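You operate a simulated robot arm through the tools that you are given. There is no shell and no other tool. Be economical: measure what you need, move in short steps, check, and stop when the job is done.

The job below is to be done with a simulated robot arm. You get a single attempt, and the scene is never put back.

JOB
Start the optical machine: cover off, power, then computer, then back light.
Fine: lay the cover on the wooden table and push the stage back in. Where these are worked on the way, their far stop is far enough and under half their travel is too little: stage.
Where things are to end (x, y in the base frame): grey cover within 0.06 m of [0.18, 1.41].
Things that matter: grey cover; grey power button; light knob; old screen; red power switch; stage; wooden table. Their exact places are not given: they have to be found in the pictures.

Only the result counts: the job must be done as asked and must still hold three seconds after the hand-in. Knocking over, shifting, dropping, spilling or breaking anything else fails it. Lids that push on must go on centred and level and be pressed home; caps that screw on are set level and turned clockwise until they are tight.

ROBOT AND FRAMES
A 6-joint arm with a two-finger parallel gripper on a trunk, on a base that drives. Base frame: it is fixed to the floor where the robot stands at the start and does not move with it; the origin is under the middle of the robot, x ahead of it, y to its left, z up. Units: m, degrees, N and s.
With the tool pointing down near the work surface it reaches from about 0.26 to 0.68 m from the robot's upright axis, wherever it stands. Its first joint turns from -166.0 to 166.0 degrees. Places, roughly: grey power button [0.3, 0.7, 0.8]; light knob [0.7, -0.2, 0.9]; old screen [0.6, 0.7, 1.1]; red power switch [0.5, 0.3, 0.9]; stage [0.6, 0.1, 0.9]; wooden table [0.4, 1.5, 0.7]. Payload 4.1 kg.
The tool frame sits at the grasp point between the pads (the TCP): z along the fingers, y along the line on which they close. The tips reach 0.023 m beyond it. The gripper opens to 0.094 m. The fingers are 0.038 m wide and 0.01 m thick; the gripper's body (0.054 by 0.096 m) begins 0.039 m behind the TCP.
Orientation is that of the tool frame in the base frame, as a unit quaternion [w, x, y, z]. With the fingers straight down and closing along the base's y, the tool's x points along the base's -x, its y along +y and its z along -z.

CONTROLS
- The arm moves only by the tool apply_moves. Its argument "increments" is a list of rows, each a list of 6 numbers: the shift along the tool's x, y, z in units of 20 mm (1.0 is 20 mm), then the turn, a rotation vector about the tool's x, y, z in units of 6 degrees (1.0 is 6 degrees). In form: [[tx, ty, tz, rx, ry, rz], ...]. A call has 1 to 20 rows; each row shifts and turns the commanded pose from where the row before left it, along the tool's axes as they then stand. "gripper" is the gripper command, from -1 (shut) to 1 (fully open), values between in proportion, set as the call begins (left out, the last holds). A call with a number of a shift or a turn outside -1 to 1 is refused whole. A row lasts 0.2 s, in which the tool goes at most 0.05 m and 8.6 degrees; a call with a longer step from one row to the next is refused whole, and so is a gripper value outside its range. Where a pose cannot be reached the arm comes as near as it can. A force on the tool above 60 N (or 10 N above the force at the start of the call, whichever is more), or a blocked arm, ends the call early, and 0.2 s more pass. The fingers move at their own pace (about 0.045 m/s each) and stop on an object; they squeeze with about 32 N. The grip force told is the motor's: it shows also when the fingers shut on nothing. Time passes only in rows, and 0.2 s behind the last, so rows that do not move let the fingers close. It gives the time, the measured TCP pose, the force on the tool (base axes), the opening and the grip force at its end, in the units of the frame above (readings bear some noise), with the torque about the TCP (base axes, N m) and any sound that the robot's microphone picked up.
- Cameras (640 x 400 px; columns grow to the right, rows downward): "scene" is now at [0.015, 0.1764, 1.5258]; the picture's right is [0.11, -0.99, 0.00], its down [-0.77, -0.08, -0.63] and it looks along [0.63, 0.07, -0.77] (base axes); focal length 270 px, centre (320, 200). "wrist" rides on the gripper at [0.086, 0.016, -0.074] in the tool frame; the picture's right is [-0.18, 0.98, 0.00], its down [-0.58, -0.11, -0.81] and it looks along [-0.79, -0.15, 0.59] (tool axes); focal length 243 px, centre (320, 200).
- capture(camera): a new picture of that camera. No time passes.
- move_column(by): slides the trunk up (or, below 0, down) by that many m; the arm and the scene camera ride with it, the base frame stays. It gives what a move gives, with no picture.
- steer(legs): drives the robot by 1 to 6 legs, each [ahead, turn to the left] in m and degrees, along the robot's own axes; the way and the turn of a leg run together, so that a leg with both is an arc; at most 1.5 m and 180 degrees a leg. The arm and the cameras ride along, it lands a little off, and it stops where it bumps. It gives what a move gives.
- aim_head(pan, tilt): turns the head with the scene camera to pan (to the left, within 155 degrees either way) and tilt (down, from -29 to 69), counted from straight ahead of the robot. It gives what a move gives.
- locate(camera, pixels): for up to 12 pixels [column, row] of the newest picture of that camera ("zoom" is the newest enlarged one), the place [x, y, z] in the base frame of the surface seen there, good to about 0.002 m. No time passes.
- zoom(camera, box): a new picture of the part [left, top, right, bottom] of that camera's present view, enlarged. No time passes.
- job_done(): hands the job in; it is judged then, once.

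Work in short steps. Measure before you move; look again where a grasp or a placing could have gone wrong, and mend it. You have 80 turns and 52 pictures in all, those below and enlarged ones among them. Open the gripper and draw the arm clear of the work before you hand the job in, unless the task says otherwise; then end with one line.

The tools are called as a command line: name --pt "numbers of a row" for each row, then --argument value for the rest, lists and objects as JSON in quotes. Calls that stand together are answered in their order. apply_moves: Moves the arm, as the interface text tells. Its arguments: {"type":"object","properties":{"increments":{"type":"array","items":{"type":"array","items":{"type":"number"}}},"gripper":{"type":"number"}},"required":["increments"]} The other tools are called the same way: move_column (by) slides the trunk up or down; steer (legs) drives the base; aim_head (pan, tilt) turns the head that bears the scene camera; capture (camera) takes a picture; locate (camera, pixels) gives the place of the surface under pixels of a picture; zoom (camera, box) takes an enlarged picture of a part of a camera's view; job_done () hands the job in.

At the start:

```text
t: 0.0
tool_pos: [0.3631, 0.0344, 1.2502]
orientation: [-0.001, 0.0, 1.0, 0.0]
contact_force: [0.3, -0.2, 0.4]
moment: [0.03, 0.01, 0.01]
finger_gap: 0.0939
finger_force: 0.0
trunk travel left (down, up): [-0.5, 0.09]
robot x, y, heading: [-0.0019, 0.0004, 0.1]
head pan, tilt: [6.2, 50.8]
```

scene: 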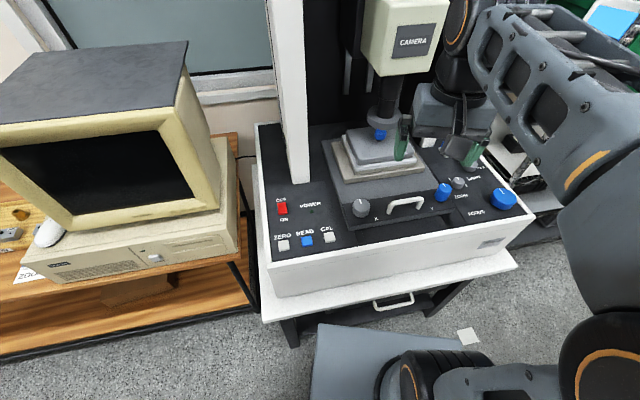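
wrist: 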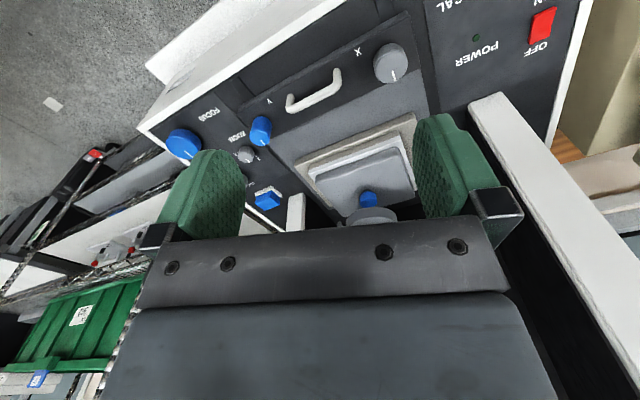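

The scene shows the machine with the stage (handle at ~(405,205)), red switch at (282,207), and a grey block on the stage at (385,145), perhaps the cover. I zoom in on these.

zoom --camera "scene" --box '[250, 80, 550, 268]'

zoom --camera "wrist" --box '[140, 20, 460, 220]'

```text
2.13 times, centred on (400, 174) of scene
```

zoom: 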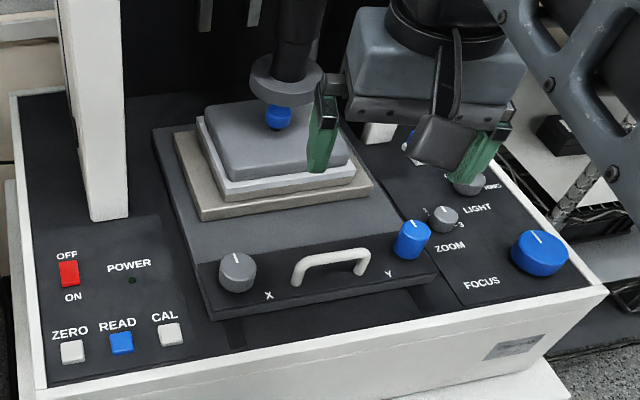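

```text
2.00 times, centred on (300, 120) of wrist
```

zoom: 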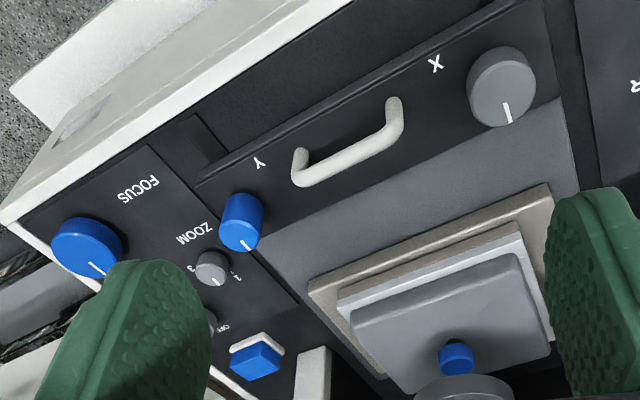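

I measure the main points in the wrist zoom and in the scene picture.

locate --camera "zoom" --pixels '[[455, 355], [355, 323], [545, 350], [505, 260], [415, 360], [450, 385], [298, 178], [393, 125], [345, 155], [212, 265], [310, 290], [548, 190]]'

locate --camera "scene" --pixels '[[282, 207], [282, 212], [405, 203], [386, 209], [423, 197], [458, 183], [155, 258], [380, 135], [385, 158], [300, 150], [250, 310], [330, 243]]'

```text
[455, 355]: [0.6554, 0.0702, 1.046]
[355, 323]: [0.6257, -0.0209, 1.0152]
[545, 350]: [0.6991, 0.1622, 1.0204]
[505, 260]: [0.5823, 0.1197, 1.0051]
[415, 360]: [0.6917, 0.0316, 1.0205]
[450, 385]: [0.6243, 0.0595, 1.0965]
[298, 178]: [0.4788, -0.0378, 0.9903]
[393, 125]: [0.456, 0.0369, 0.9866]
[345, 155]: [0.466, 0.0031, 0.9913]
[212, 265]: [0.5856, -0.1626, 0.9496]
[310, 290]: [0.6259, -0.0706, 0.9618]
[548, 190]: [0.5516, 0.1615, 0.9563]
```

```text
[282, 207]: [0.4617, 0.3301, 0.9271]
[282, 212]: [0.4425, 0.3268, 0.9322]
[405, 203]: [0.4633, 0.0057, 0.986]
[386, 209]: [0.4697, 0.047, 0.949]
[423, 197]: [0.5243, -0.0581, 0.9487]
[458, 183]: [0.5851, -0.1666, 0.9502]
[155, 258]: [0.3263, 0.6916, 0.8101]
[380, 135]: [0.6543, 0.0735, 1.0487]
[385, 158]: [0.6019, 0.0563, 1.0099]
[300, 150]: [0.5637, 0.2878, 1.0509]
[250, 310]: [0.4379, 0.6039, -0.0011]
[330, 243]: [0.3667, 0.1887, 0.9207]
```

I need the machine's heading, so I measure edges along the front, the stage and the handle.

zoom --camera "scene" --box '[330, 80, 490, 240]'

locate --camera "scene" --pixels '[[268, 262], [300, 256], [400, 240], [500, 223], [336, 205], [345, 228], [440, 213], [460, 206], [277, 246], [471, 335], [340, 290], [480, 266]]'

```text
2.50 times, centred on (410, 160) of scene
```

zoom: 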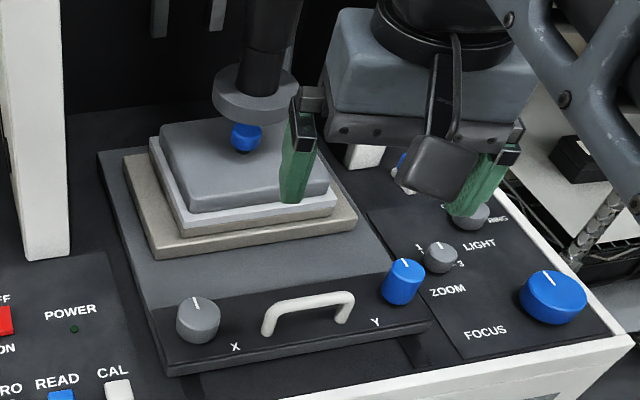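

```text
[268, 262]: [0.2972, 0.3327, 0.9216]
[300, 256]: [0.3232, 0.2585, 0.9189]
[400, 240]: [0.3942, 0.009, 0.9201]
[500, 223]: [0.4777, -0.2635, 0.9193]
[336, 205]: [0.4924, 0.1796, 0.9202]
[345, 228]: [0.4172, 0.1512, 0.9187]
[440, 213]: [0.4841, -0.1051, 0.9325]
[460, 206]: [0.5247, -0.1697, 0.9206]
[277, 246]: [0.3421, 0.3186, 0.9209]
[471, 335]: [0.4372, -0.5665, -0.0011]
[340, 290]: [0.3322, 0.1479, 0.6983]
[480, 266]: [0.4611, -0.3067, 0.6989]
```

Machine yaw is about +16.9°, so pulling out runs along (-0.957,-0.290). I measure the handle, cover knob and lens, and look to the left for the table.

locate --camera "zoom" --pixels '[[270, 318], [308, 300], [345, 296], [268, 333], [245, 132], [245, 146], [250, 112], [160, 140], [190, 205], [328, 190], [402, 265], [200, 302]]'

locate --camera "scene" --pixels '[[375, 75], [430, 75], [365, 35], [470, 188], [503, 195], [397, 8], [240, 180], [145, 140], [120, 300]]'

aim_head --pan 75 --tilt 40

capture --camera "scene"

```text
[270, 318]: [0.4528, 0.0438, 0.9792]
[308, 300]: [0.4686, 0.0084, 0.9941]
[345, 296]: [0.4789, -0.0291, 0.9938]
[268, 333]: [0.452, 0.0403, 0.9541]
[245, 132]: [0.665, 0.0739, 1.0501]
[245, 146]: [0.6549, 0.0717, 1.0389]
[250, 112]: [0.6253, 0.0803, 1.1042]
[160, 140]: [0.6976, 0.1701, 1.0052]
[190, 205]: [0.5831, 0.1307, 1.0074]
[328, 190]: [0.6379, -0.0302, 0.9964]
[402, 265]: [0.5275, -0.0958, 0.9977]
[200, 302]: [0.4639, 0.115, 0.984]
```

```text
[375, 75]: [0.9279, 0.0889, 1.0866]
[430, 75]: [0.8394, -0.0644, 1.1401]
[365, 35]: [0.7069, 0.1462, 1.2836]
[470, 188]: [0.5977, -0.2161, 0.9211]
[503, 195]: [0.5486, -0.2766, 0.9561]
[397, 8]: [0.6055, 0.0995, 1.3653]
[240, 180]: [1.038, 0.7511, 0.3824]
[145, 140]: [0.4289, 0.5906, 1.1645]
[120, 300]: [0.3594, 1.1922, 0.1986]
```

```text
t: 1.4
tool_pos: [0.3623, 0.032, 1.2489]
orientation: [0.0, 0.0, 1.0, -0.001]
contact_force: [0.8, 0.2, 0.5]
moment: [-0.01, -0.02, 0.0]
finger_gap: 0.094
finger_force: 0.0
trunk travel left (down, up): [-0.5, 0.09]
robot x, y, heading: [-0.0008, -0.0015, 0.1]
head pan, tilt: [75.0, 40.0]
```

```text
46 pictures are left
```

scene: 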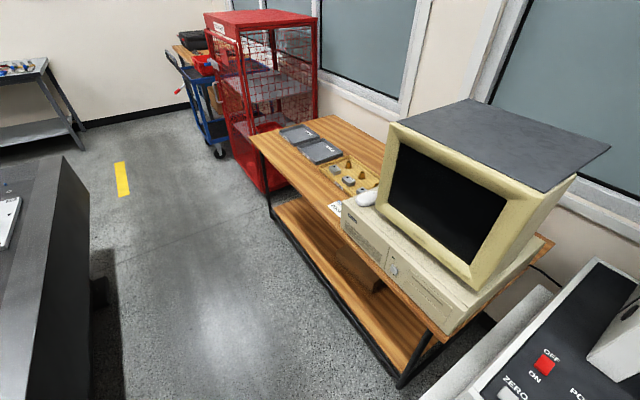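

The wooden table runs from the computer to (250,135), with two dark books and a tray on it. I measure its free area and front edge.

locate --camera "scene" --pixels '[[252, 137], [298, 138], [322, 152], [330, 178], [345, 165], [338, 209], [300, 170], [285, 155], [430, 335], [335, 118], [372, 200], [60, 160]]'

zoom --camera "scene" --box '[230, 100, 430, 225]'

```text
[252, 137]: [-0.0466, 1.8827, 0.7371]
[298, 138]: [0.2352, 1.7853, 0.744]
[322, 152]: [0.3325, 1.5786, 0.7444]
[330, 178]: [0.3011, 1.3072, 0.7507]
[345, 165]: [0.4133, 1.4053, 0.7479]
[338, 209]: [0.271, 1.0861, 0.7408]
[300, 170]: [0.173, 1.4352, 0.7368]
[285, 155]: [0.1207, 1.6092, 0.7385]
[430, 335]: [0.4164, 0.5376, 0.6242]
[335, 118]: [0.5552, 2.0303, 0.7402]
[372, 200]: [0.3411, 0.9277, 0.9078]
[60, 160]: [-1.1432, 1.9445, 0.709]
```

```text
3.20 times, centred on (330, 162) of scene
```

zoom: 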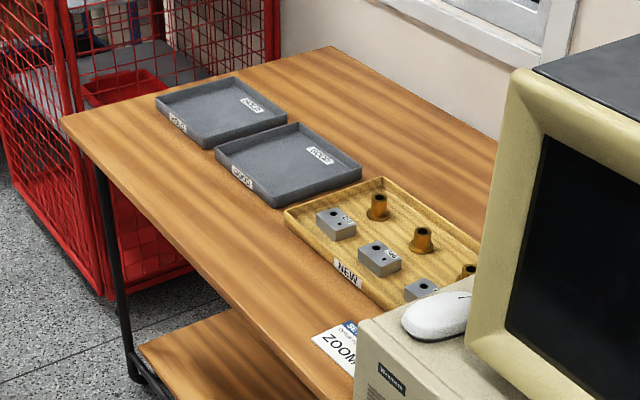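

The free strip lies between the trays and the front edge. I measure the corners of the trays and the edge in this zoom.

locate --camera "zoom" --pixels '[[208, 148], [222, 160], [272, 206], [360, 172], [288, 218], [375, 304], [130, 190], [200, 258], [280, 332], [318, 340], [345, 325], [240, 230]]'

locate --camera "scene" --pixels '[[392, 268], [392, 272], [340, 215], [450, 325], [400, 380], [610, 150], [470, 105], [100, 170], [110, 270], [120, 390], [60, 220]]'

```text
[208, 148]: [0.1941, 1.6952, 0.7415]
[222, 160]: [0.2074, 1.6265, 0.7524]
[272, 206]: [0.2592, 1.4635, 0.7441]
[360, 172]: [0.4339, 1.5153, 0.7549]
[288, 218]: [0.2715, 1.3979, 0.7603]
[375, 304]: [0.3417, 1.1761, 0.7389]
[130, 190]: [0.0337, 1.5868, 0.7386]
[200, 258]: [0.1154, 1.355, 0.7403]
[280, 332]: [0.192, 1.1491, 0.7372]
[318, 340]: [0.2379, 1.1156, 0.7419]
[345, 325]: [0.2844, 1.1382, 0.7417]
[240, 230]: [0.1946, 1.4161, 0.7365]
```

```text
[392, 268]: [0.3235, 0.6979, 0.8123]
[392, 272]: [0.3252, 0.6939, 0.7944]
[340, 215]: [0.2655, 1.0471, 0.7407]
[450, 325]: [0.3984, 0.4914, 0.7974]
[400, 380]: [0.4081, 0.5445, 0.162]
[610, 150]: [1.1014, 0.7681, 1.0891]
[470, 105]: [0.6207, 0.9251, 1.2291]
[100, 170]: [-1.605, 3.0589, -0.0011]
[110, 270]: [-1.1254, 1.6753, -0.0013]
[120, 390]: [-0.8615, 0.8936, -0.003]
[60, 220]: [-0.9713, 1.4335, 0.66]
```

The cover is about 0.12 x 0.17 m and its heading already matches the table strip, with the table edge at about 18°. First I pull the stage out. I move above the handle bar at (0.468,0.003), turned so the fingers close along the pull direction.

apply_moves --pt "-0.9 -0.24 0 0 0 0" --pt "-0.9 -0.24 0 0 0 0" --pt "-0.9 -0.24 0 0 0 0" --pt "-0.9 -0.24 0 0 0 0" --pt "-0.9 -0.24 0 0 0 0" --pt "-0.8 -0.25 0 0 0 0" --pt "0 0 0.7 0 0 0.938" --pt "0 0 0.7 0 0 0.938" --pt "0 0 0.7 0 0 0.938" --pt "0 0 0.7 0 0 0.938" --pt "0 0 0.7 0 0 0.938" --pt "0 0 0.7 0 0 0.938" --pt "0 0 0.7 0 0 0.938" --pt "0 0 0.7 0 0 0.938" --pt "0 0 0.7 0 0 0.938" --pt "0 0 0.7 0 0 0.938" --pt "0 0 0.7 0 0 0.938" --pt "0 0 0.7 0 0 0.938" --pt "0 0 0.7 0 0 0.938" --gripper 0.2

aim_head --pan 0 --tilt 50

capture --camera "scene"

capture --camera "wrist"

```text
t: 5.4
tool_pos: [0.4684, 0.0034, 1.0665]
orientation: [0.0, 0.597, 0.802, 0.001]
contact_force: [0.4, -0.1, 0.6]
moment: [-0.04, 0.0, 0.02]
finger_gap: 0.0563
finger_force: 0.1
trunk travel left (down, up): [-0.5, 0.09]
robot x, y, heading: [0.0049, -0.0004, -0.1]
head pan, tilt: [75.0, 40.0]
```

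```text
t: 6.9
tool_pos: [0.4684, 0.0029, 1.0667]
orientation: [-0.001, 0.596, 0.803, 0.0]
contact_force: [0.1, 0.4, 0.5]
moment: [0.01, 0.04, 0.03]
finger_gap: 0.0564
finger_force: 0.1
trunk travel left (down, up): [-0.5, 0.09]
robot x, y, heading: [0.0006, 0.0021, -0.1]
head pan, tilt: [0.0, 50.0]
```

```text
44 pictures are left
```

scene: 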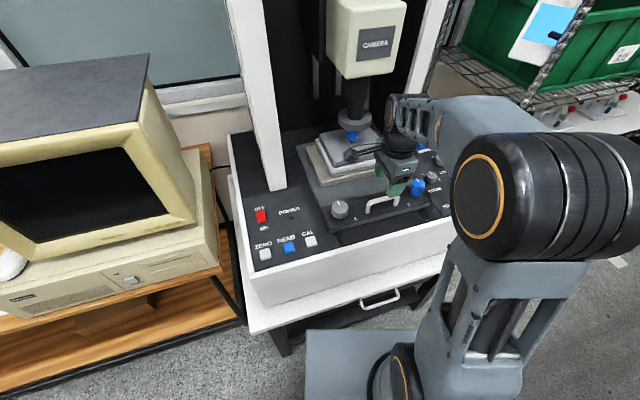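

```text
43 pictures are left
```

wrist: 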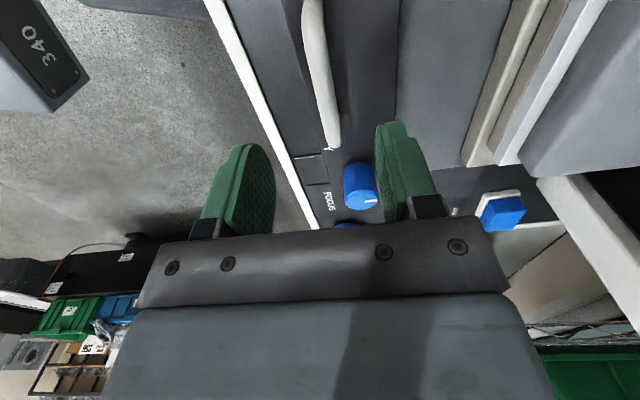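

Readings put the tool right over the bar. I go down to z≈0.983 and shut the fingers on it.

apply_moves --pt "0 0 0.84 0 0 0" --pt "0 0 0.84 0 0 0" --pt "0 0 0.84 0 0 0" --pt "0 0 0.84 0 0 0" --pt "0 0 0.84 0 0 0"

apply_moves --pt "0 0 0 0 0 0" --pt "0 0 0 0 0 0" --pt "0 0 0 0 0 0" --pt "0 0 0 0 0 0" --gripper -1

```text
t: 8.1
tool_pos: [0.4682, 0.0026, 0.9829]
orientation: [-0.001, 0.596, 0.803, 0.001]
contact_force: [0.2, 0.1, -0.2]
moment: [-0.04, -0.03, 0.01]
finger_gap: 0.0565
finger_force: 0.1
trunk travel left (down, up): [-0.5, 0.09]
robot x, y, heading: [0.0014, -0.0007, 0.2]
head pan, tilt: [0.0, 50.0]
```

```text
t: 9.1
tool_pos: [0.471, 0.0038, 0.9834]
orientation: [0.001, 0.594, 0.804, 0.001]
contact_force: [18.4, 3.1, 0.3]
moment: [0.13, 0.06, 1.69]
finger_gap: 0.0131
finger_force: 44.6
trunk travel left (down, up): [-0.5, 0.09]
robot x, y, heading: [-0.0006, -0.0001, -0.2]
head pan, tilt: [0.0, 50.0]
```

The bar is held, with a gap of 13 mm. I pull along tool −y.

apply_moves --pt "0 -0.5 0 0 0 0" --pt "0 -0.5 0 0 0 0" --pt "0 -0.5 0 0 0 0" --pt "0 -0.5 0 0 0 0" --pt "0 -0.5 0 0 0 0" --pt "0 -0.5 0 0 0 0" --pt "0 -0.5 0 0 0 0" --pt "0 -0.5 0 0 0 0"

capture --camera "scene"

```text
t: 10.9
tool_pos: [0.3905, -0.0233, 0.9827]
orientation: [-0.001, 0.596, 0.803, -0.001]
contact_force: [2.5, -15.7, -12.3]
moment: [-0.85, -0.49, 1.73]
finger_gap: 0.0132
finger_force: 45.0
trunk travel left (down, up): [-0.5, 0.09]
robot x, y, heading: [0.001, 0.0006, 0.0]
head pan, tilt: [0.0, 50.0]
```

```text
42 pictures are left
```

scene: 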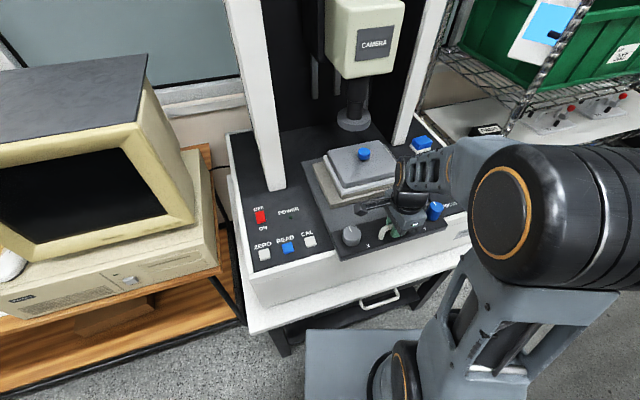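

The stage slid about 8 cm and the cover knob is now in front of the lens. I pull on to find the stop.

apply_moves --pt "0 -0.4 0 0 0 0" --pt "0 -0.4 0 0 0 0" --pt "0 -0.4 0 0 0 0" --pt "0 -0.4 0 0 0 0" --pt "0 -0.4 0 0 0 0" --pt "0 -0.4 0 0 0 0" --pt "0 -0.4 0 0 0 0" --pt "0 -0.4 0 0 0 0"

```text
t: 12.7
tool_pos: [0.3321, -0.0413, 0.9832]
orientation: [-0.001, 0.596, 0.803, 0.0]
contact_force: [6.2, -23.6, -23.0]
moment: [-0.23, -0.18, 1.69]
finger_gap: 0.0133
finger_force: 44.9
trunk travel left (down, up): [-0.5, 0.09]
robot x, y, heading: [0.0006, 0.0007, 0.3]
head pan, tilt: [0.0, 50.0]
```

There is no stop yet after 14 cm in all. I pull a little more.

apply_moves --pt "0 -0.3 0 0 0 0" --pt "0 -0.3 0 0 0 0" --pt "0 -0.3 0 0 0 0" --pt "0 -0.3 0 0 0 0"

capture --camera "scene"

```text
t: 13.3
tool_pos: [0.3287, -0.0414, 0.9849]
orientation: [0.009, 0.593, 0.805, 0.005]
contact_force: [26.9, -0.3, -29.5]
moment: [-0.72, -0.13, 1.67]
finger_gap: 0.0133
finger_force: 45.3
trunk travel left (down, up): [-0.5, 0.09]
robot x, y, heading: [-0.0009, -0.0011, 0.2]
head pan, tilt: [0.0, 50.0]
stopped in row 3: the force on the tool passed its limit (the readings are from after the stop); the commanded pose is now the measured one
```

```text
41 pictures are left
```

scene: 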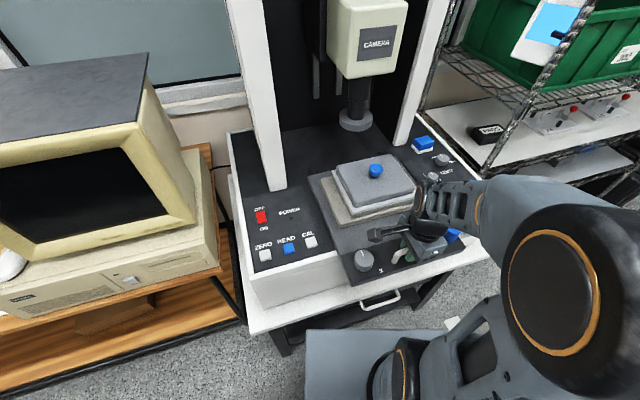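

The far stop is reached at about 0.145 m. I let go and rise straight up.

apply_moves --pt "0 0 0 0 0 0" --pt "0 0 0 0 0 0" --pt "0 0 0 0 0 0" --pt "0 0 -1 0 0 0" --pt "0 0 -1 0 0 0" --pt "0 0 -1 0 0 0" --pt "0 0 -1 0 0 0" --pt "0 0 -1 0 0 0" --pt "0 0 -1 0 0 0" --pt "0 0 -1 0 0 0" --pt "0 0 -1 0 0 0" --gripper 0.3

zoom --camera "scene" --box '[290, 120, 450, 220]'

locate --camera "zoom" --pixels '[[338, 195], [340, 205], [345, 185], [185, 205], [245, 330], [505, 270], [420, 150], [270, 270], [255, 350], [230, 370], [340, 260], [300, 200]]'

```text
t: 15.7
tool_pos: [0.3214, -0.0422, 1.1459]
orientation: [0.005, 0.595, 0.804, 0.004]
contact_force: [-0.4, -0.3, 0.6]
moment: [-0.06, -0.03, 0.01]
finger_gap: 0.061
finger_force: 0.1
trunk travel left (down, up): [-0.5, 0.09]
robot x, y, heading: [0.0013, -0.0016, 0.2]
head pan, tilt: [0.0, 50.0]
```

```text
4.00 times, centred on (370, 170) of scene
```

zoom: 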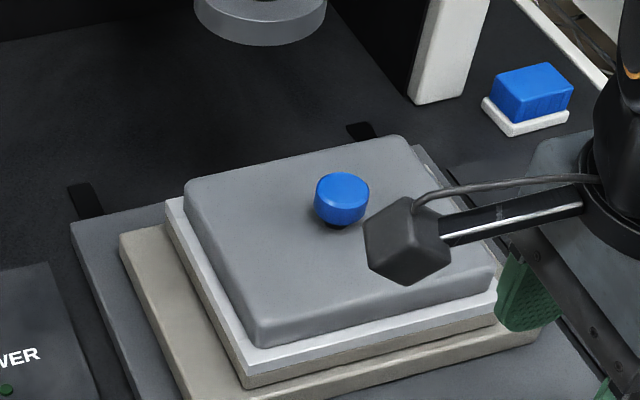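

```text
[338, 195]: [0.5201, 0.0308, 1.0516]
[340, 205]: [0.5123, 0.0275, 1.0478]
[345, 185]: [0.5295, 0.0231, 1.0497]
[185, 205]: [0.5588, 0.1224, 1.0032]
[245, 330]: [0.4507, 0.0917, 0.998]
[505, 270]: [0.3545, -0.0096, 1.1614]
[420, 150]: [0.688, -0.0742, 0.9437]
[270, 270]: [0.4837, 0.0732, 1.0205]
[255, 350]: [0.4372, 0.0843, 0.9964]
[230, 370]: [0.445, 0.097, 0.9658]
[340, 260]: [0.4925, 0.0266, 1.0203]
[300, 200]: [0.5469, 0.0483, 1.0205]
```

The knob top is centred at about (0.523,0.027,1.050) and is some 3.5 cm wide. I go over it at the present height and straighten the slight tilt.

apply_moves --pt "0.033 0.969 0 0.117 0.035 0" --pt "0.033 0.969 0 0 0 0" --pt "0.033 0.969 0 0 0 0" --pt "0.033 0.969 0 0 0 0" --pt "0.033 0.969 0 0 0 0" --pt "0.033 0.969 0 0 0 0" --pt "0.033 0.969 0 0 0 0" --pt "0.033 0.969 0 0 0 0" --pt "0.033 0.969 0 0 0 0" --pt "0.033 0.969 0 0 0 0" --pt "0.033 0.969 0 0 0 0"

zoom --camera "scene" --box '[260, 60, 500, 210]'

```text
t: 18.1
tool_pos: [0.5232, 0.0273, 1.1457]
orientation: [0.0, 0.596, 0.803, 0.001]
contact_force: [-0.4, 0.5, 0.4]
moment: [0.02, 0.01, 0.0]
finger_gap: 0.0608
finger_force: 0.0
trunk travel left (down, up): [-0.5, 0.09]
robot x, y, heading: [0.002, -0.0016, -0.1]
head pan, tilt: [0.0, 50.0]
```

```text
2.67 times, centred on (380, 135) of scene
```

zoom: 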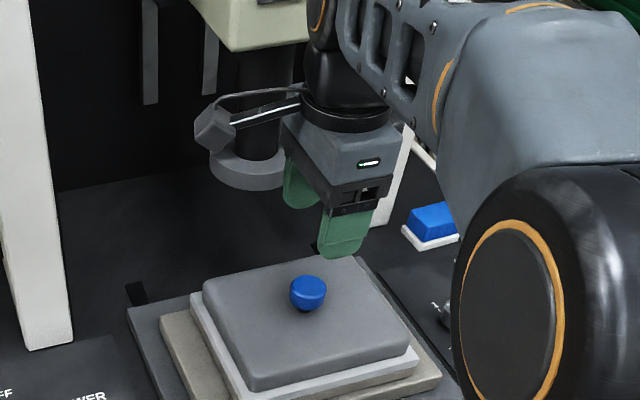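

The way is clear. I descend to z≈1.046 with the open fingers astride the knob and close.

apply_moves --pt "0 0 0.8 0 0 0" --pt "0 0 0.8 0 0 0" --pt "0 0 0.8 0 0 0" --pt "0 0 0.8 0 0 0" --pt "0 0 0.6 0 0 0" --pt "0 0 0.6 0 0 0" --pt "0 0 0.58 0 0 0"

apply_moves --pt "0 0 0 0 0 0" --pt "0 0 0 0 0 0" --pt "0 0 0 0 0 0" --gripper -1

zoom --camera "scene" --box '[280, 80, 440, 220]'

```text
t: 19.7
tool_pos: [0.5233, 0.0282, 1.0455]
orientation: [0.0, 0.595, 0.803, 0.001]
contact_force: [-0.1, 1.7, -0.9]
moment: [-0.02, 0.0, -0.03]
finger_gap: 0.0609
finger_force: 0.0
trunk travel left (down, up): [-0.5, 0.09]
robot x, y, heading: [0.0007, 0.0019, -0.0]
head pan, tilt: [0.0, 50.0]
```

```text
t: 20.5
tool_pos: [0.5236, 0.0286, 1.0472]
orientation: [0.001, 0.596, 0.803, 0.001]
contact_force: [1.2, 0.2, 0.2]
moment: [0.0, 0.0, 0.03]
finger_gap: 0.0332
finger_force: 31.8
trunk travel left (down, up): [-0.5, 0.09]
robot x, y, heading: [0.001, -0.0017, 0.1]
head pan, tilt: [0.0, 50.0]
```

```text
2.86 times, centred on (360, 150) of scene
```

zoom: 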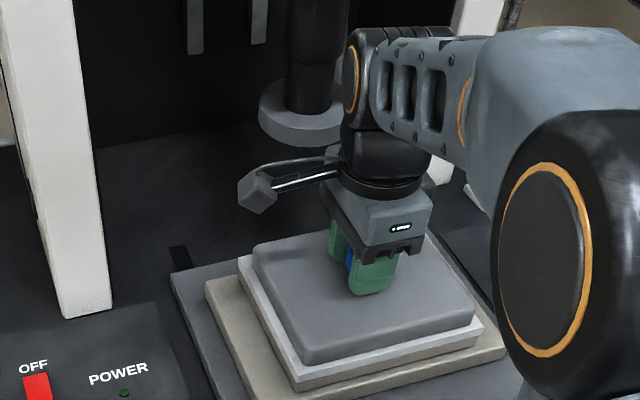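

The knob is held with a 33 mm gap. I lift 4 cm and then draw back away from the lens.

apply_moves --pt "0 0 -0.5 0 0 0" --pt "0 0 -0.5 0 0 0" --pt "0 0 -0.5 0 0 0" --pt "0 0 -0.5 0 0 0" --pt "0 -0.5 -0.5 0 0 0" --pt "0 -0.8 -0.5 0 0 0" --pt "0 -0.8 -0.5 0 0 0" --pt "0 -0.8 -0.5 0 0 0" --pt "0 -0.8 -0.5 0 0 0" --pt "0 -0.8 -0.5 0 0 0" --pt "0 -0.8 -0.3 0 0 0"

capture --camera "scene"

```text
t: 22.9
tool_pos: [0.4219, -0.0025, 1.153]
orientation: [0.0, 0.596, 0.803, 0.0]
contact_force: [0.3, -0.5, -1.4]
moment: [-0.02, -0.01, 0.03]
finger_gap: 0.033
finger_force: 31.6
trunk travel left (down, up): [-0.5, 0.09]
robot x, y, heading: [-0.0014, 0.0011, -0.1]
head pan, tilt: [0.0, 50.0]
```

```text
37 pictures are left
```

scene: 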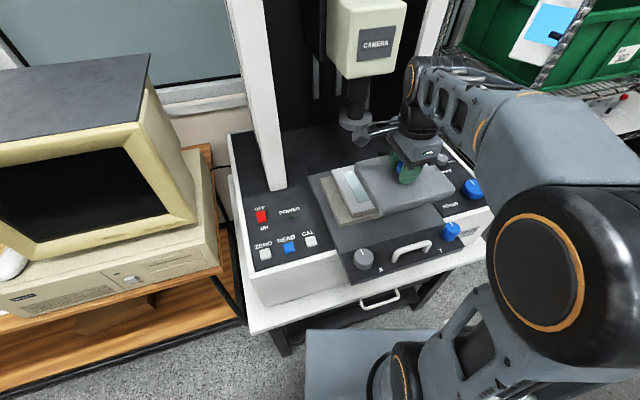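

The cover is held clear of the stage. Before driving I measure the base plate and arm in this picture to judge turning clearance.

locate --camera "scene" --pixels '[[310, 332], [425, 332], [308, 395], [272, 330], [540, 250], [620, 250], [500, 220], [288, 345], [570, 180], [440, 60]]'

```text
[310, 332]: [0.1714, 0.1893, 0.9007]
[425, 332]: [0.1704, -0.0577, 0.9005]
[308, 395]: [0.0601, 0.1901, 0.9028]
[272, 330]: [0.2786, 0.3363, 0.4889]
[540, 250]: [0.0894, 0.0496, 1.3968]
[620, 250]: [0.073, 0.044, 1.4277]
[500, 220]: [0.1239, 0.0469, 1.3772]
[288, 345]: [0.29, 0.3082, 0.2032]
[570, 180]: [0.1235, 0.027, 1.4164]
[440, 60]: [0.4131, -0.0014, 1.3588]
```

The robot's deck corner radius is about 0.26 m and the nearest furniture is at 0.36 m, so turning is safe. I turn right, back up along the table, then turn to face it.

steer --legs '[[0, -77.3], [-1.36, 0], [0, 77.3]]'

capture --camera "scene"

```text
t: 36.4
tool_pos: [0.1215, 1.3263, 1.1516]
orientation: [0.0, 0.595, 0.804, 0.001]
contact_force: [-0.1, 0.1, -0.6]
moment: [0.01, 0.0, 0.0]
finger_gap: 0.0329
finger_force: 32.0
trunk travel left (down, up): [-0.5, 0.09]
robot x, y, heading: [-0.3008, 1.3269, 0.5]
head pan, tilt: [0.0, 50.0]
```

```text
36 pictures are left
```

scene: 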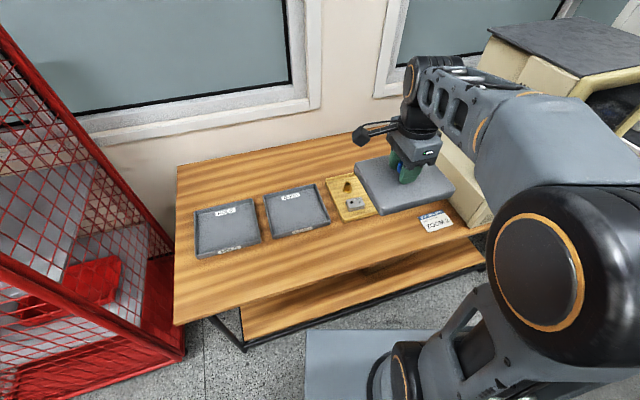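

I arrived at (-0.301,1.327). I measure the table's front edge and the tray corners again from here.

locate --camera "scene" --pixels '[[240, 300], [330, 273], [400, 252], [200, 258], [258, 242], [273, 238], [330, 224], [344, 222], [375, 214], [420, 216], [428, 233], [300, 262]]'

zoom --camera "scene" --box '[260, 120, 480, 260]'

```text
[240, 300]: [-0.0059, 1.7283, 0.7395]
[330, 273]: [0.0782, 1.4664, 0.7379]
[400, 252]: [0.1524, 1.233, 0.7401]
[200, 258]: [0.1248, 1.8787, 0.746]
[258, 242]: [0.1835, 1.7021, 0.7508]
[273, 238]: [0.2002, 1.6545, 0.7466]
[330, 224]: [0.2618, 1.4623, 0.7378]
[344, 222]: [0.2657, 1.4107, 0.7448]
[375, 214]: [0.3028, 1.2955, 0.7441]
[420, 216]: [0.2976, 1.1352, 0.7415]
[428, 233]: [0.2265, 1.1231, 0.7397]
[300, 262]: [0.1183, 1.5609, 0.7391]
```

```text
2.86 times, centred on (370, 190) of scene
```

zoom: 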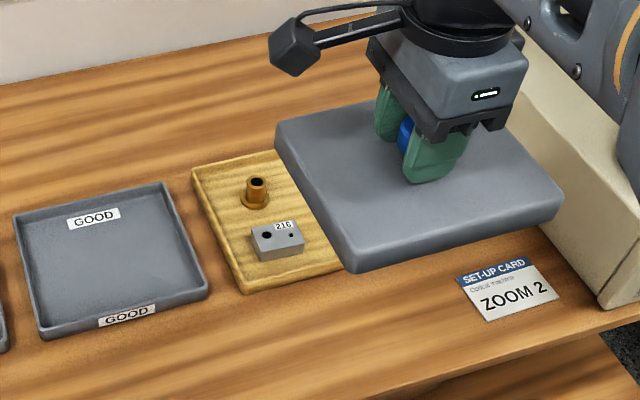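

Strip width is about 0.162 m and target (0.18,1.41) lies in its middle. I measure how the cover sits relative to the hand.

locate --camera "zoom" --pixels '[[278, 130], [352, 248], [558, 190], [350, 265], [556, 205], [280, 150], [315, 200], [455, 222]]'

```text
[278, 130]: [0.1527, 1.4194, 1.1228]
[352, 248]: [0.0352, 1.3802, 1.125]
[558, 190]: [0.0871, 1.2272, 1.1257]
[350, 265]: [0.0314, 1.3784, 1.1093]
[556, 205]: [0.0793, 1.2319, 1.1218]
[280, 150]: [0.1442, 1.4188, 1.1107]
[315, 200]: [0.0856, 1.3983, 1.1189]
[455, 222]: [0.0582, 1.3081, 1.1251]
```

The cover centre is about at the tool point and it is level, with heading 18.7°. I shift over the target, then lower the trunk by 0.30 m.

apply_moves --pt "0.66 0.82 0 0 0 0" --pt "0.66 0.82 0 0 0 0" --pt "0.66 0.82 0 0 0 0" --pt "0.66 0.82 0 0 0 0" --pt "0.66 0.82 0 0 0 0"

move_column --by -0.3

capture --camera "scene"

```text
t: 37.6
tool_pos: [0.18, 1.413, 1.1513]
orientation: [0.0, 0.595, 0.804, 0.001]
contact_force: [0.0, -0.8, -1.4]
moment: [-0.01, 0.01, 0.01]
finger_gap: 0.033
finger_force: 32.0
trunk travel left (down, up): [-0.5, 0.09]
robot x, y, heading: [-0.3037, 1.3297, 0.3]
head pan, tilt: [0.0, 50.0]
```

```text
t: 40.6
tool_pos: [0.1802, 1.4131, 0.8511]
orientation: [0.0, 0.595, 0.804, 0.0]
contact_force: [0.0, 0.0, -1.3]
moment: [-0.02, -0.01, 0.0]
finger_gap: 0.0328
finger_force: 32.6
trunk travel left (down, up): [-0.2, 0.39]
robot x, y, heading: [-0.3, 1.328, 0.4]
head pan, tilt: [0.0, 50.0]
```

```text
34 pictures are left
```

scene: 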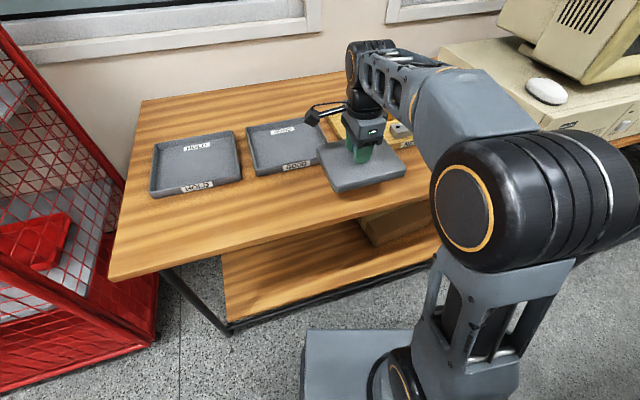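

The cover is a few cm above the strip. I take a zoom and locate its edges before the last descent.

zoom --camera "scene" --box '[280, 90, 440, 210]'

locate --camera "zoom" --pixels '[[150, 240], [220, 370], [500, 310], [225, 395], [170, 300], [110, 280], [260, 420], [350, 340]]'

```text
3.33 times, centred on (360, 150) of scene
```

zoom: 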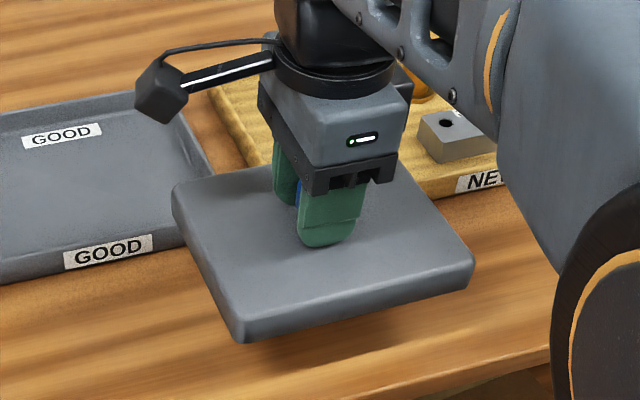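

```text
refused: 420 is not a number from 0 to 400
```

By the corner offsets the cover clears the trays by about 2 cm and lies 1.5 cm inside the edge. I lower it to just above the table.

apply_moves --pt "0 0 0.5 0 0 0" --pt "0 0 0.5 0 0 0" --pt "0 0 0.5 0 0 0" --pt "0 0 0.5 0 0 0" --pt "0 0 0.2 0 0 0" --pt "0 0 0.2 0 0 0" --pt "0 0 0.2 0 0 0"

zoom --camera "scene" --box '[280, 110, 440, 210]'

locate --camera "zoom" --pixels '[[150, 240], [240, 340], [500, 290], [170, 300], [240, 370], [350, 340], [400, 310], [240, 320]]'

```text
t: 42.2
tool_pos: [0.1791, 1.412, 0.8001]
orientation: [0.001, 0.595, 0.804, 0.0]
contact_force: [0.8, -0.9, -1.7]
moment: [0.02, -0.01, -0.01]
finger_gap: 0.0332
finger_force: 32.2
trunk travel left (down, up): [-0.2, 0.39]
robot x, y, heading: [-0.3034, 1.329, 0.1]
head pan, tilt: [0.0, 50.0]
```

```text
4.00 times, centred on (360, 160) of scene
```

zoom: 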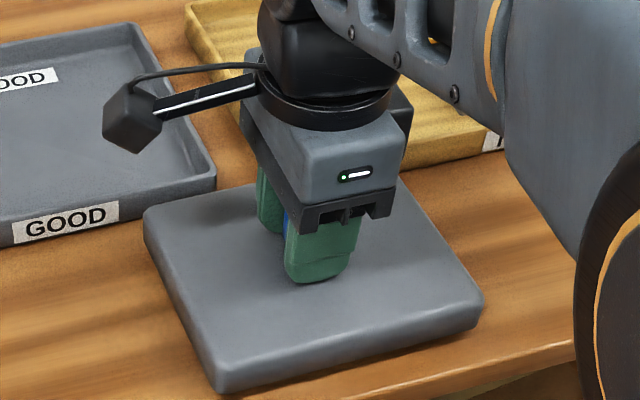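

```text
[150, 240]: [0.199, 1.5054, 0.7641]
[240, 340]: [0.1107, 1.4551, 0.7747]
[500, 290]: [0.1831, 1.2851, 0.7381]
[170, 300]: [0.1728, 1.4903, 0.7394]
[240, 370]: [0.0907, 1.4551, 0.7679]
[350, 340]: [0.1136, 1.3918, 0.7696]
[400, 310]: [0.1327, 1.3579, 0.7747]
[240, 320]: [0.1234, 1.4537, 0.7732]
```

Top is at 0.775 and no contact is felt yet. I lower in 2 mm rows and watch the force.

apply_moves --pt "0 0 0.1 0 0 0" --pt "0 0 0.1 0 0 0" --pt "0 0 0.1 0 0 0"

```text
t: 43.0
tool_pos: [0.1803, 1.4128, 0.7945]
orientation: [0.0, 0.595, 0.804, 0.001]
contact_force: [-0.1, 0.7, -1.1]
moment: [-0.03, 0.03, -0.01]
finger_gap: 0.0329
finger_force: 31.3
trunk travel left (down, up): [-0.2, 0.39]
robot x, y, heading: [-0.3017, 1.3284, 0.2]
head pan, tilt: [0.0, 50.0]
```

There is still no contact, so I go on.

apply_moves --pt "0 0 0.1 0 0 0" --pt "0 0 0.1 0 0 0" --pt "0 0 0.1 0 0 0"

```text
t: 43.8
tool_pos: [0.1801, 1.4119, 0.7894]
orientation: [0.001, 0.595, 0.804, 0.001]
contact_force: [0.7, 0.5, 3.7]
moment: [-0.02, 0.38, 0.0]
finger_gap: 0.0329
finger_force: 32.2
trunk travel left (down, up): [-0.2, 0.39]
robot x, y, heading: [-0.3016, 1.3296, 0.4]
head pan, tilt: [0.0, 50.0]
```

Light contact is felt at 3.7 N up. I release, opening moderately, and rise.

apply_moves --pt "0 0 0.05 0 0 0" --pt "0 0 0 0 0 0"

apply_moves --pt "0 0 0 0 0 0" --pt "0 0 0 0 0 0" --pt "0 0 0 0 0 0" --pt "0 0 -0.4 0 0 0" --pt "0 0 -0.5 0 0 0" --pt "0 0 -1 0 0 0" --pt "0 0 -1 0 0 0" --pt "0 0 -1 0 0 0" --pt "0 0 -1 0 0 0" --pt "0 0 -1 0 0 0" --pt "0 0 -1 0 0 0" --gripper 0.3

move_column --by 0.3

zoom --camera "scene" --box '[200, 120, 480, 300]'

```text
t: 44.4
tool_pos: [0.1792, 1.4123, 0.7883]
orientation: [0.002, 0.595, 0.804, 0.002]
contact_force: [2.9, 0.8, 18.1]
moment: [-0.02, 0.24, -0.06]
finger_gap: 0.0329
finger_force: 31.8
trunk travel left (down, up): [-0.2, 0.39]
robot x, y, heading: [-0.3037, 1.3254, 0.0]
head pan, tilt: [0.0, 50.0]
```

```text
t: 46.8
tool_pos: [0.1792, 1.4124, 0.924]
orientation: [0.0, 0.595, 0.804, 0.0]
contact_force: [-0.3, -0.9, -0.7]
moment: [0.0, -0.03, 0.03]
finger_gap: 0.0611
finger_force: 0.0
trunk travel left (down, up): [-0.2, 0.39]
robot x, y, heading: [-0.3006, 1.3272, 0.3]
head pan, tilt: [0.0, 50.0]
```

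```text
t: 49.8
tool_pos: [0.1798, 1.4131, 1.2249]
orientation: [0.001, 0.595, 0.804, 0.002]
contact_force: [-0.3, 0.2, 0.3]
moment: [-0.01, -0.03, 0.0]
finger_gap: 0.0611
finger_force: 0.0
trunk travel left (down, up): [-0.5, 0.09]
robot x, y, heading: [-0.3044, 1.3293, 0.2]
head pan, tilt: [0.0, 50.0]
```

```text
2.22 times, centred on (340, 210) of scene
```

zoom: 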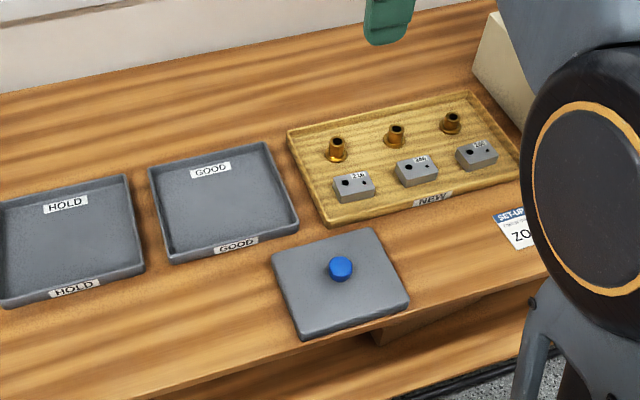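

The cover lies flat and clear of everything at about (0.18,1.41). I draw the hand back a little and drive to about (-0.07,0.25), where stage, switch and computer button can all be reached.

apply_moves --pt "0 -1 0 0 0 0" --pt "0 -1 0 0 0 0" --pt "0 -1 0 0 0 0" --pt "0 -1 0 0 0 0" --pt "0 -1 0 0 0 0"

steer --legs '[[0, -78], [1.104, 0], [0, 78]]'

aim_head --pan -10 --tilt 52

capture --camera "scene"

```text
t: 51.0
tool_pos: [0.0832, 1.3843, 1.2258]
orientation: [0.001, 0.595, 0.804, 0.002]
contact_force: [0.3, -0.8, -0.4]
moment: [-0.01, 0.0, 0.02]
finger_gap: 0.0609
finger_force: 0.1
trunk travel left (down, up): [-0.5, 0.09]
robot x, y, heading: [-0.3022, 1.33, -0.0]
head pan, tilt: [0.0, 50.0]
```

```text
t: 63.4
tool_pos: [0.3024, 0.3029, 1.2248]
orientation: [0.001, 0.598, 0.802, 0.0]
contact_force: [1.0, 0.1, 0.1]
moment: [0.0, 0.02, 0.01]
finger_gap: 0.0612
finger_force: 0.0
trunk travel left (down, up): [-0.5, 0.09]
robot x, y, heading: [-0.0852, 0.2486, -0.2]
head pan, tilt: [0.0, 50.0]
```

```text
t: 64.1
tool_pos: [0.3015, 0.3022, 1.2245]
orientation: [0.001, 0.598, 0.802, 0.0]
contact_force: [-0.3, -1.2, -0.1]
moment: [0.02, -0.03, 0.01]
finger_gap: 0.061
finger_force: 0.1
trunk travel left (down, up): [-0.5, 0.09]
robot x, y, heading: [-0.0833, 0.2491, -0.0]
head pan, tilt: [-10.0, 52.0]
```

```text
30 pictures are left
```

scene: 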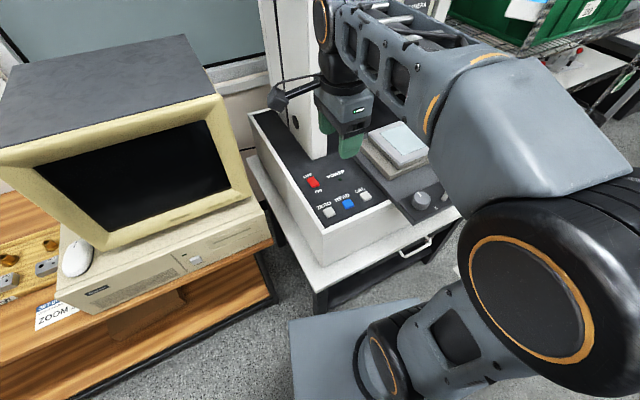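

The stage is still out. I go above the handle again at (0.329,-0.041).

apply_moves --pt "-0.937 -0.2 0.43 0 0 0" --pt "-0.937 -0.2 0.43 0 0 0" --pt "-0.937 -0.2 0.43 0 0 0" --pt "-0.937 -0.2 0.43 0 0 0" --pt "-0.937 -0.2 0.43 0 0 0" --pt "-0.937 -0.2 0.43 0 0 0" --pt "-0.937 -0.2 0.43 0 0 0" --pt "-0.937 -0.2 0.43 0 0 0" --pt "-0.937 -0.2 0.43 0 0 0" --pt "-0.937 -0.2 0.43 0 0 0" --pt "-0.937 -0.2 0.43 0 0 0" --pt "-0.937 -0.2 0.43 0 0 0" --pt "-0.937 -0.2 0.43 0 0 0" --pt "-0.937 -0.2 0.43 0 0 0" --pt "-0.937 -0.2 0.43 0 0 0" --pt "-0.937 -0.2 0.43 0 0 0" --pt "-0.937 -0.2 0.43 0 0 0" --pt "-0.937 -0.2 0.43 0 0 0"

aim_head --pan -25 --tilt 55

capture --camera "scene"

```text
t: 67.9
tool_pos: [0.3286, -0.0413, 1.0709]
orientation: [0.0, 0.598, 0.802, 0.001]
contact_force: [1.3, -0.3, -0.7]
moment: [-0.01, 0.01, -0.01]
finger_gap: 0.0613
finger_force: 0.0
trunk travel left (down, up): [-0.5, 0.09]
robot x, y, heading: [-0.0816, 0.2484, -0.2]
head pan, tilt: [-10.0, 52.0]
```

```text
t: 68.7
tool_pos: [0.3285, -0.0405, 1.0709]
orientation: [0.001, 0.598, 0.802, 0.001]
contact_force: [-0.1, 0.1, 0.4]
moment: [-0.01, 0.02, 0.01]
finger_gap: 0.0611
finger_force: 0.0
trunk travel left (down, up): [-0.5, 0.09]
robot x, y, heading: [-0.0834, 0.249, -0.3]
head pan, tilt: [-25.0, 55.0]
```

```text
29 pictures are left
```

scene: 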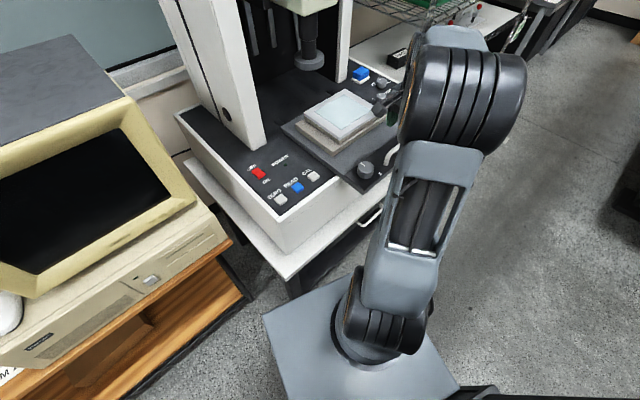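

The tool is over the handle by the readings. I lower and grip.

apply_moves --pt "0 0 0.88 0 0 0" --pt "0 0 0.88 0 0 0" --pt "0 0 0.88 0 0 0" --pt "0 0 0.88 0 0 0" --pt "0 0 0.88 0 0 0"

apply_moves --pt "0 0 0 0 0 0" --pt "0 0 0 0 0 0" --pt "0 0 0 0 0 0" --pt "0 0 0 0 0 0" --gripper -1

```text
t: 69.9
tool_pos: [0.3294, -0.0414, 0.9807]
orientation: [0.001, 0.597, 0.802, 0.001]
contact_force: [0.0, -0.6, -0.5]
moment: [-0.02, -0.02, 0.01]
finger_gap: 0.0613
finger_force: 0.1
trunk travel left (down, up): [-0.5, 0.09]
robot x, y, heading: [-0.0875, 0.2487, -0.3]
head pan, tilt: [-25.0, 55.0]
```

```text
t: 70.9
tool_pos: [0.3295, -0.041, 0.9816]
orientation: [0.0, 0.596, 0.803, 0.001]
contact_force: [-2.1, -1.6, -0.6]
moment: [0.27, 0.06, 1.63]
finger_gap: 0.013
finger_force: 44.4
trunk travel left (down, up): [-0.5, 0.09]
robot x, y, heading: [-0.0838, 0.2506, -0.2]
head pan, tilt: [-25.0, 55.0]
```

The handle is gripped at 13 mm. I push it back in along tool +y.

apply_moves --pt "0 0.5 0 0 0 0" --pt "0 0.5 0 0 0 0" --pt "0 0.5 0 0 0 0" --pt "0 0.5 0 0 0 0" --pt "0 0.5 0 0 0 0" --pt "0 0.5 0 0 0 0" --pt "0 0.5 0 0 0 0" --pt "0 0.5 0 0 0 0" --pt "0 0.5 0 0 0 0" --pt "0 0.5 0 0 0 0" --pt "0 0.5 0 0 0 0" --pt "0 0.5 0 0 0 0" --pt "0 0.5 0 0 0 0" --pt "0 0.5 0 0 0 0" --pt "0 0.3 0 0 0 0"

```text
t: 74.1
tool_pos: [0.4704, 0.0048, 0.9819]
orientation: [0.002, 0.596, 0.803, 0.0]
contact_force: [1.7, 31.8, -13.4]
moment: [-0.01, 0.15, 1.71]
finger_gap: 0.0134
finger_force: 45.1
trunk travel left (down, up): [-0.5, 0.09]
robot x, y, heading: [-0.079, 0.2487, 0.3]
head pan, tilt: [-25.0, 55.0]
```

The handle is back at its first place. I push a few mm more to be sure it meets the stop.

apply_moves --pt "0 0.15 0 0 0 0" --pt "0 0.15 0 0 0 0" --pt "0 0.15 0 0 0 0"

apply_moves --pt "0 0 0 0 0 0" --pt "0 0 0 0 0 0" --pt "0 0 0 0 0 0" --pt "0 0 -0.8 0 0 0" --pt "0 0 -0.8 0 0 0" --pt "0 0 -0.8 0 0 0" --pt "0 0 -0.8 0 0 0" --pt "0 0 -0.8 0 0 0" --gripper 0.2

aim_head --pan -10 --tilt 52

zoom --camera "scene" --box '[240, 40, 560, 240]'

```text
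t: 74.9
tool_pos: [0.4718, 0.0047, 0.9821]
orientation: [-0.004, 0.598, 0.801, -0.001]
contact_force: [-33.5, 24.5, -16.2]
moment: [-0.72, -0.51, 1.69]
finger_gap: 0.0134
finger_force: 45.5
trunk travel left (down, up): [-0.5, 0.09]
robot x, y, heading: [-0.0816, 0.2508, -0.1]
head pan, tilt: [-25.0, 55.0]
```

```text
t: 76.7
tool_pos: [0.4774, 0.0045, 1.0625]
orientation: [0.0, 0.598, 0.802, 0.001]
contact_force: [0.5, -0.4, -0.2]
moment: [0.03, -0.01, -0.03]
finger_gap: 0.0563
finger_force: 0.0
trunk travel left (down, up): [-0.5, 0.09]
robot x, y, heading: [-0.082, 0.2496, 0.0]
head pan, tilt: [-25.0, 55.0]
```

```text
t: 77.5
tool_pos: [0.4769, 0.0046, 1.0614]
orientation: [0.0, 0.598, 0.802, 0.001]
contact_force: [0.1, 0.4, 0.1]
moment: [-0.01, -0.02, -0.01]
finger_gap: 0.0565
finger_force: 0.1
trunk travel left (down, up): [-0.5, 0.09]
robot x, y, heading: [-0.0842, 0.2515, 0.0]
head pan, tilt: [-10.0, 52.0]
```

```text
2.00 times, centred on (400, 140) of scene
```

zoom: 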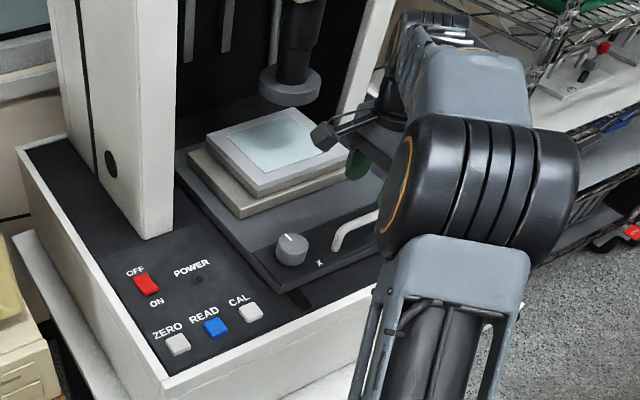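

The stage is home (it stopped on the push). Next is the red rocker, with OFF at the back and ON at the front. I zoom in to see its tilt and measure it.

zoom --camera "scene" --box '[290, 160, 370, 210]'

locate --camera "zoom" --pixels '[[150, 165], [175, 190], [200, 220], [180, 225], [210, 205], [190, 240], [130, 140], [140, 190], [175, 160], [290, 170], [230, 260], [196, 228]]'

```text
8.00 times, centred on (330, 185) of scene
```

zoom: 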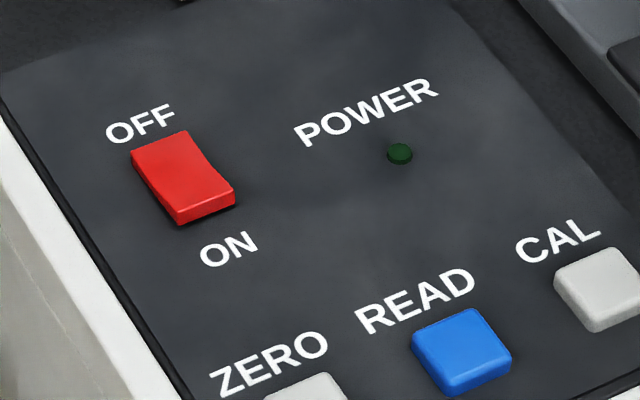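

```text
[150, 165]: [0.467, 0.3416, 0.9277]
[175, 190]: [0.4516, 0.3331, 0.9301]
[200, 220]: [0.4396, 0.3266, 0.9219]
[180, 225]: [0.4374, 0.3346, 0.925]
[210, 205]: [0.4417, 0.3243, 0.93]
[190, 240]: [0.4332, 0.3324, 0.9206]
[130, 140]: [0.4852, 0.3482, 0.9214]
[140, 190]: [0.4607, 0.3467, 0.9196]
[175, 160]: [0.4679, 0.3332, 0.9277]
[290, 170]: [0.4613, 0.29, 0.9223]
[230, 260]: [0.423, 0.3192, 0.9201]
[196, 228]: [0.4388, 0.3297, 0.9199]
```

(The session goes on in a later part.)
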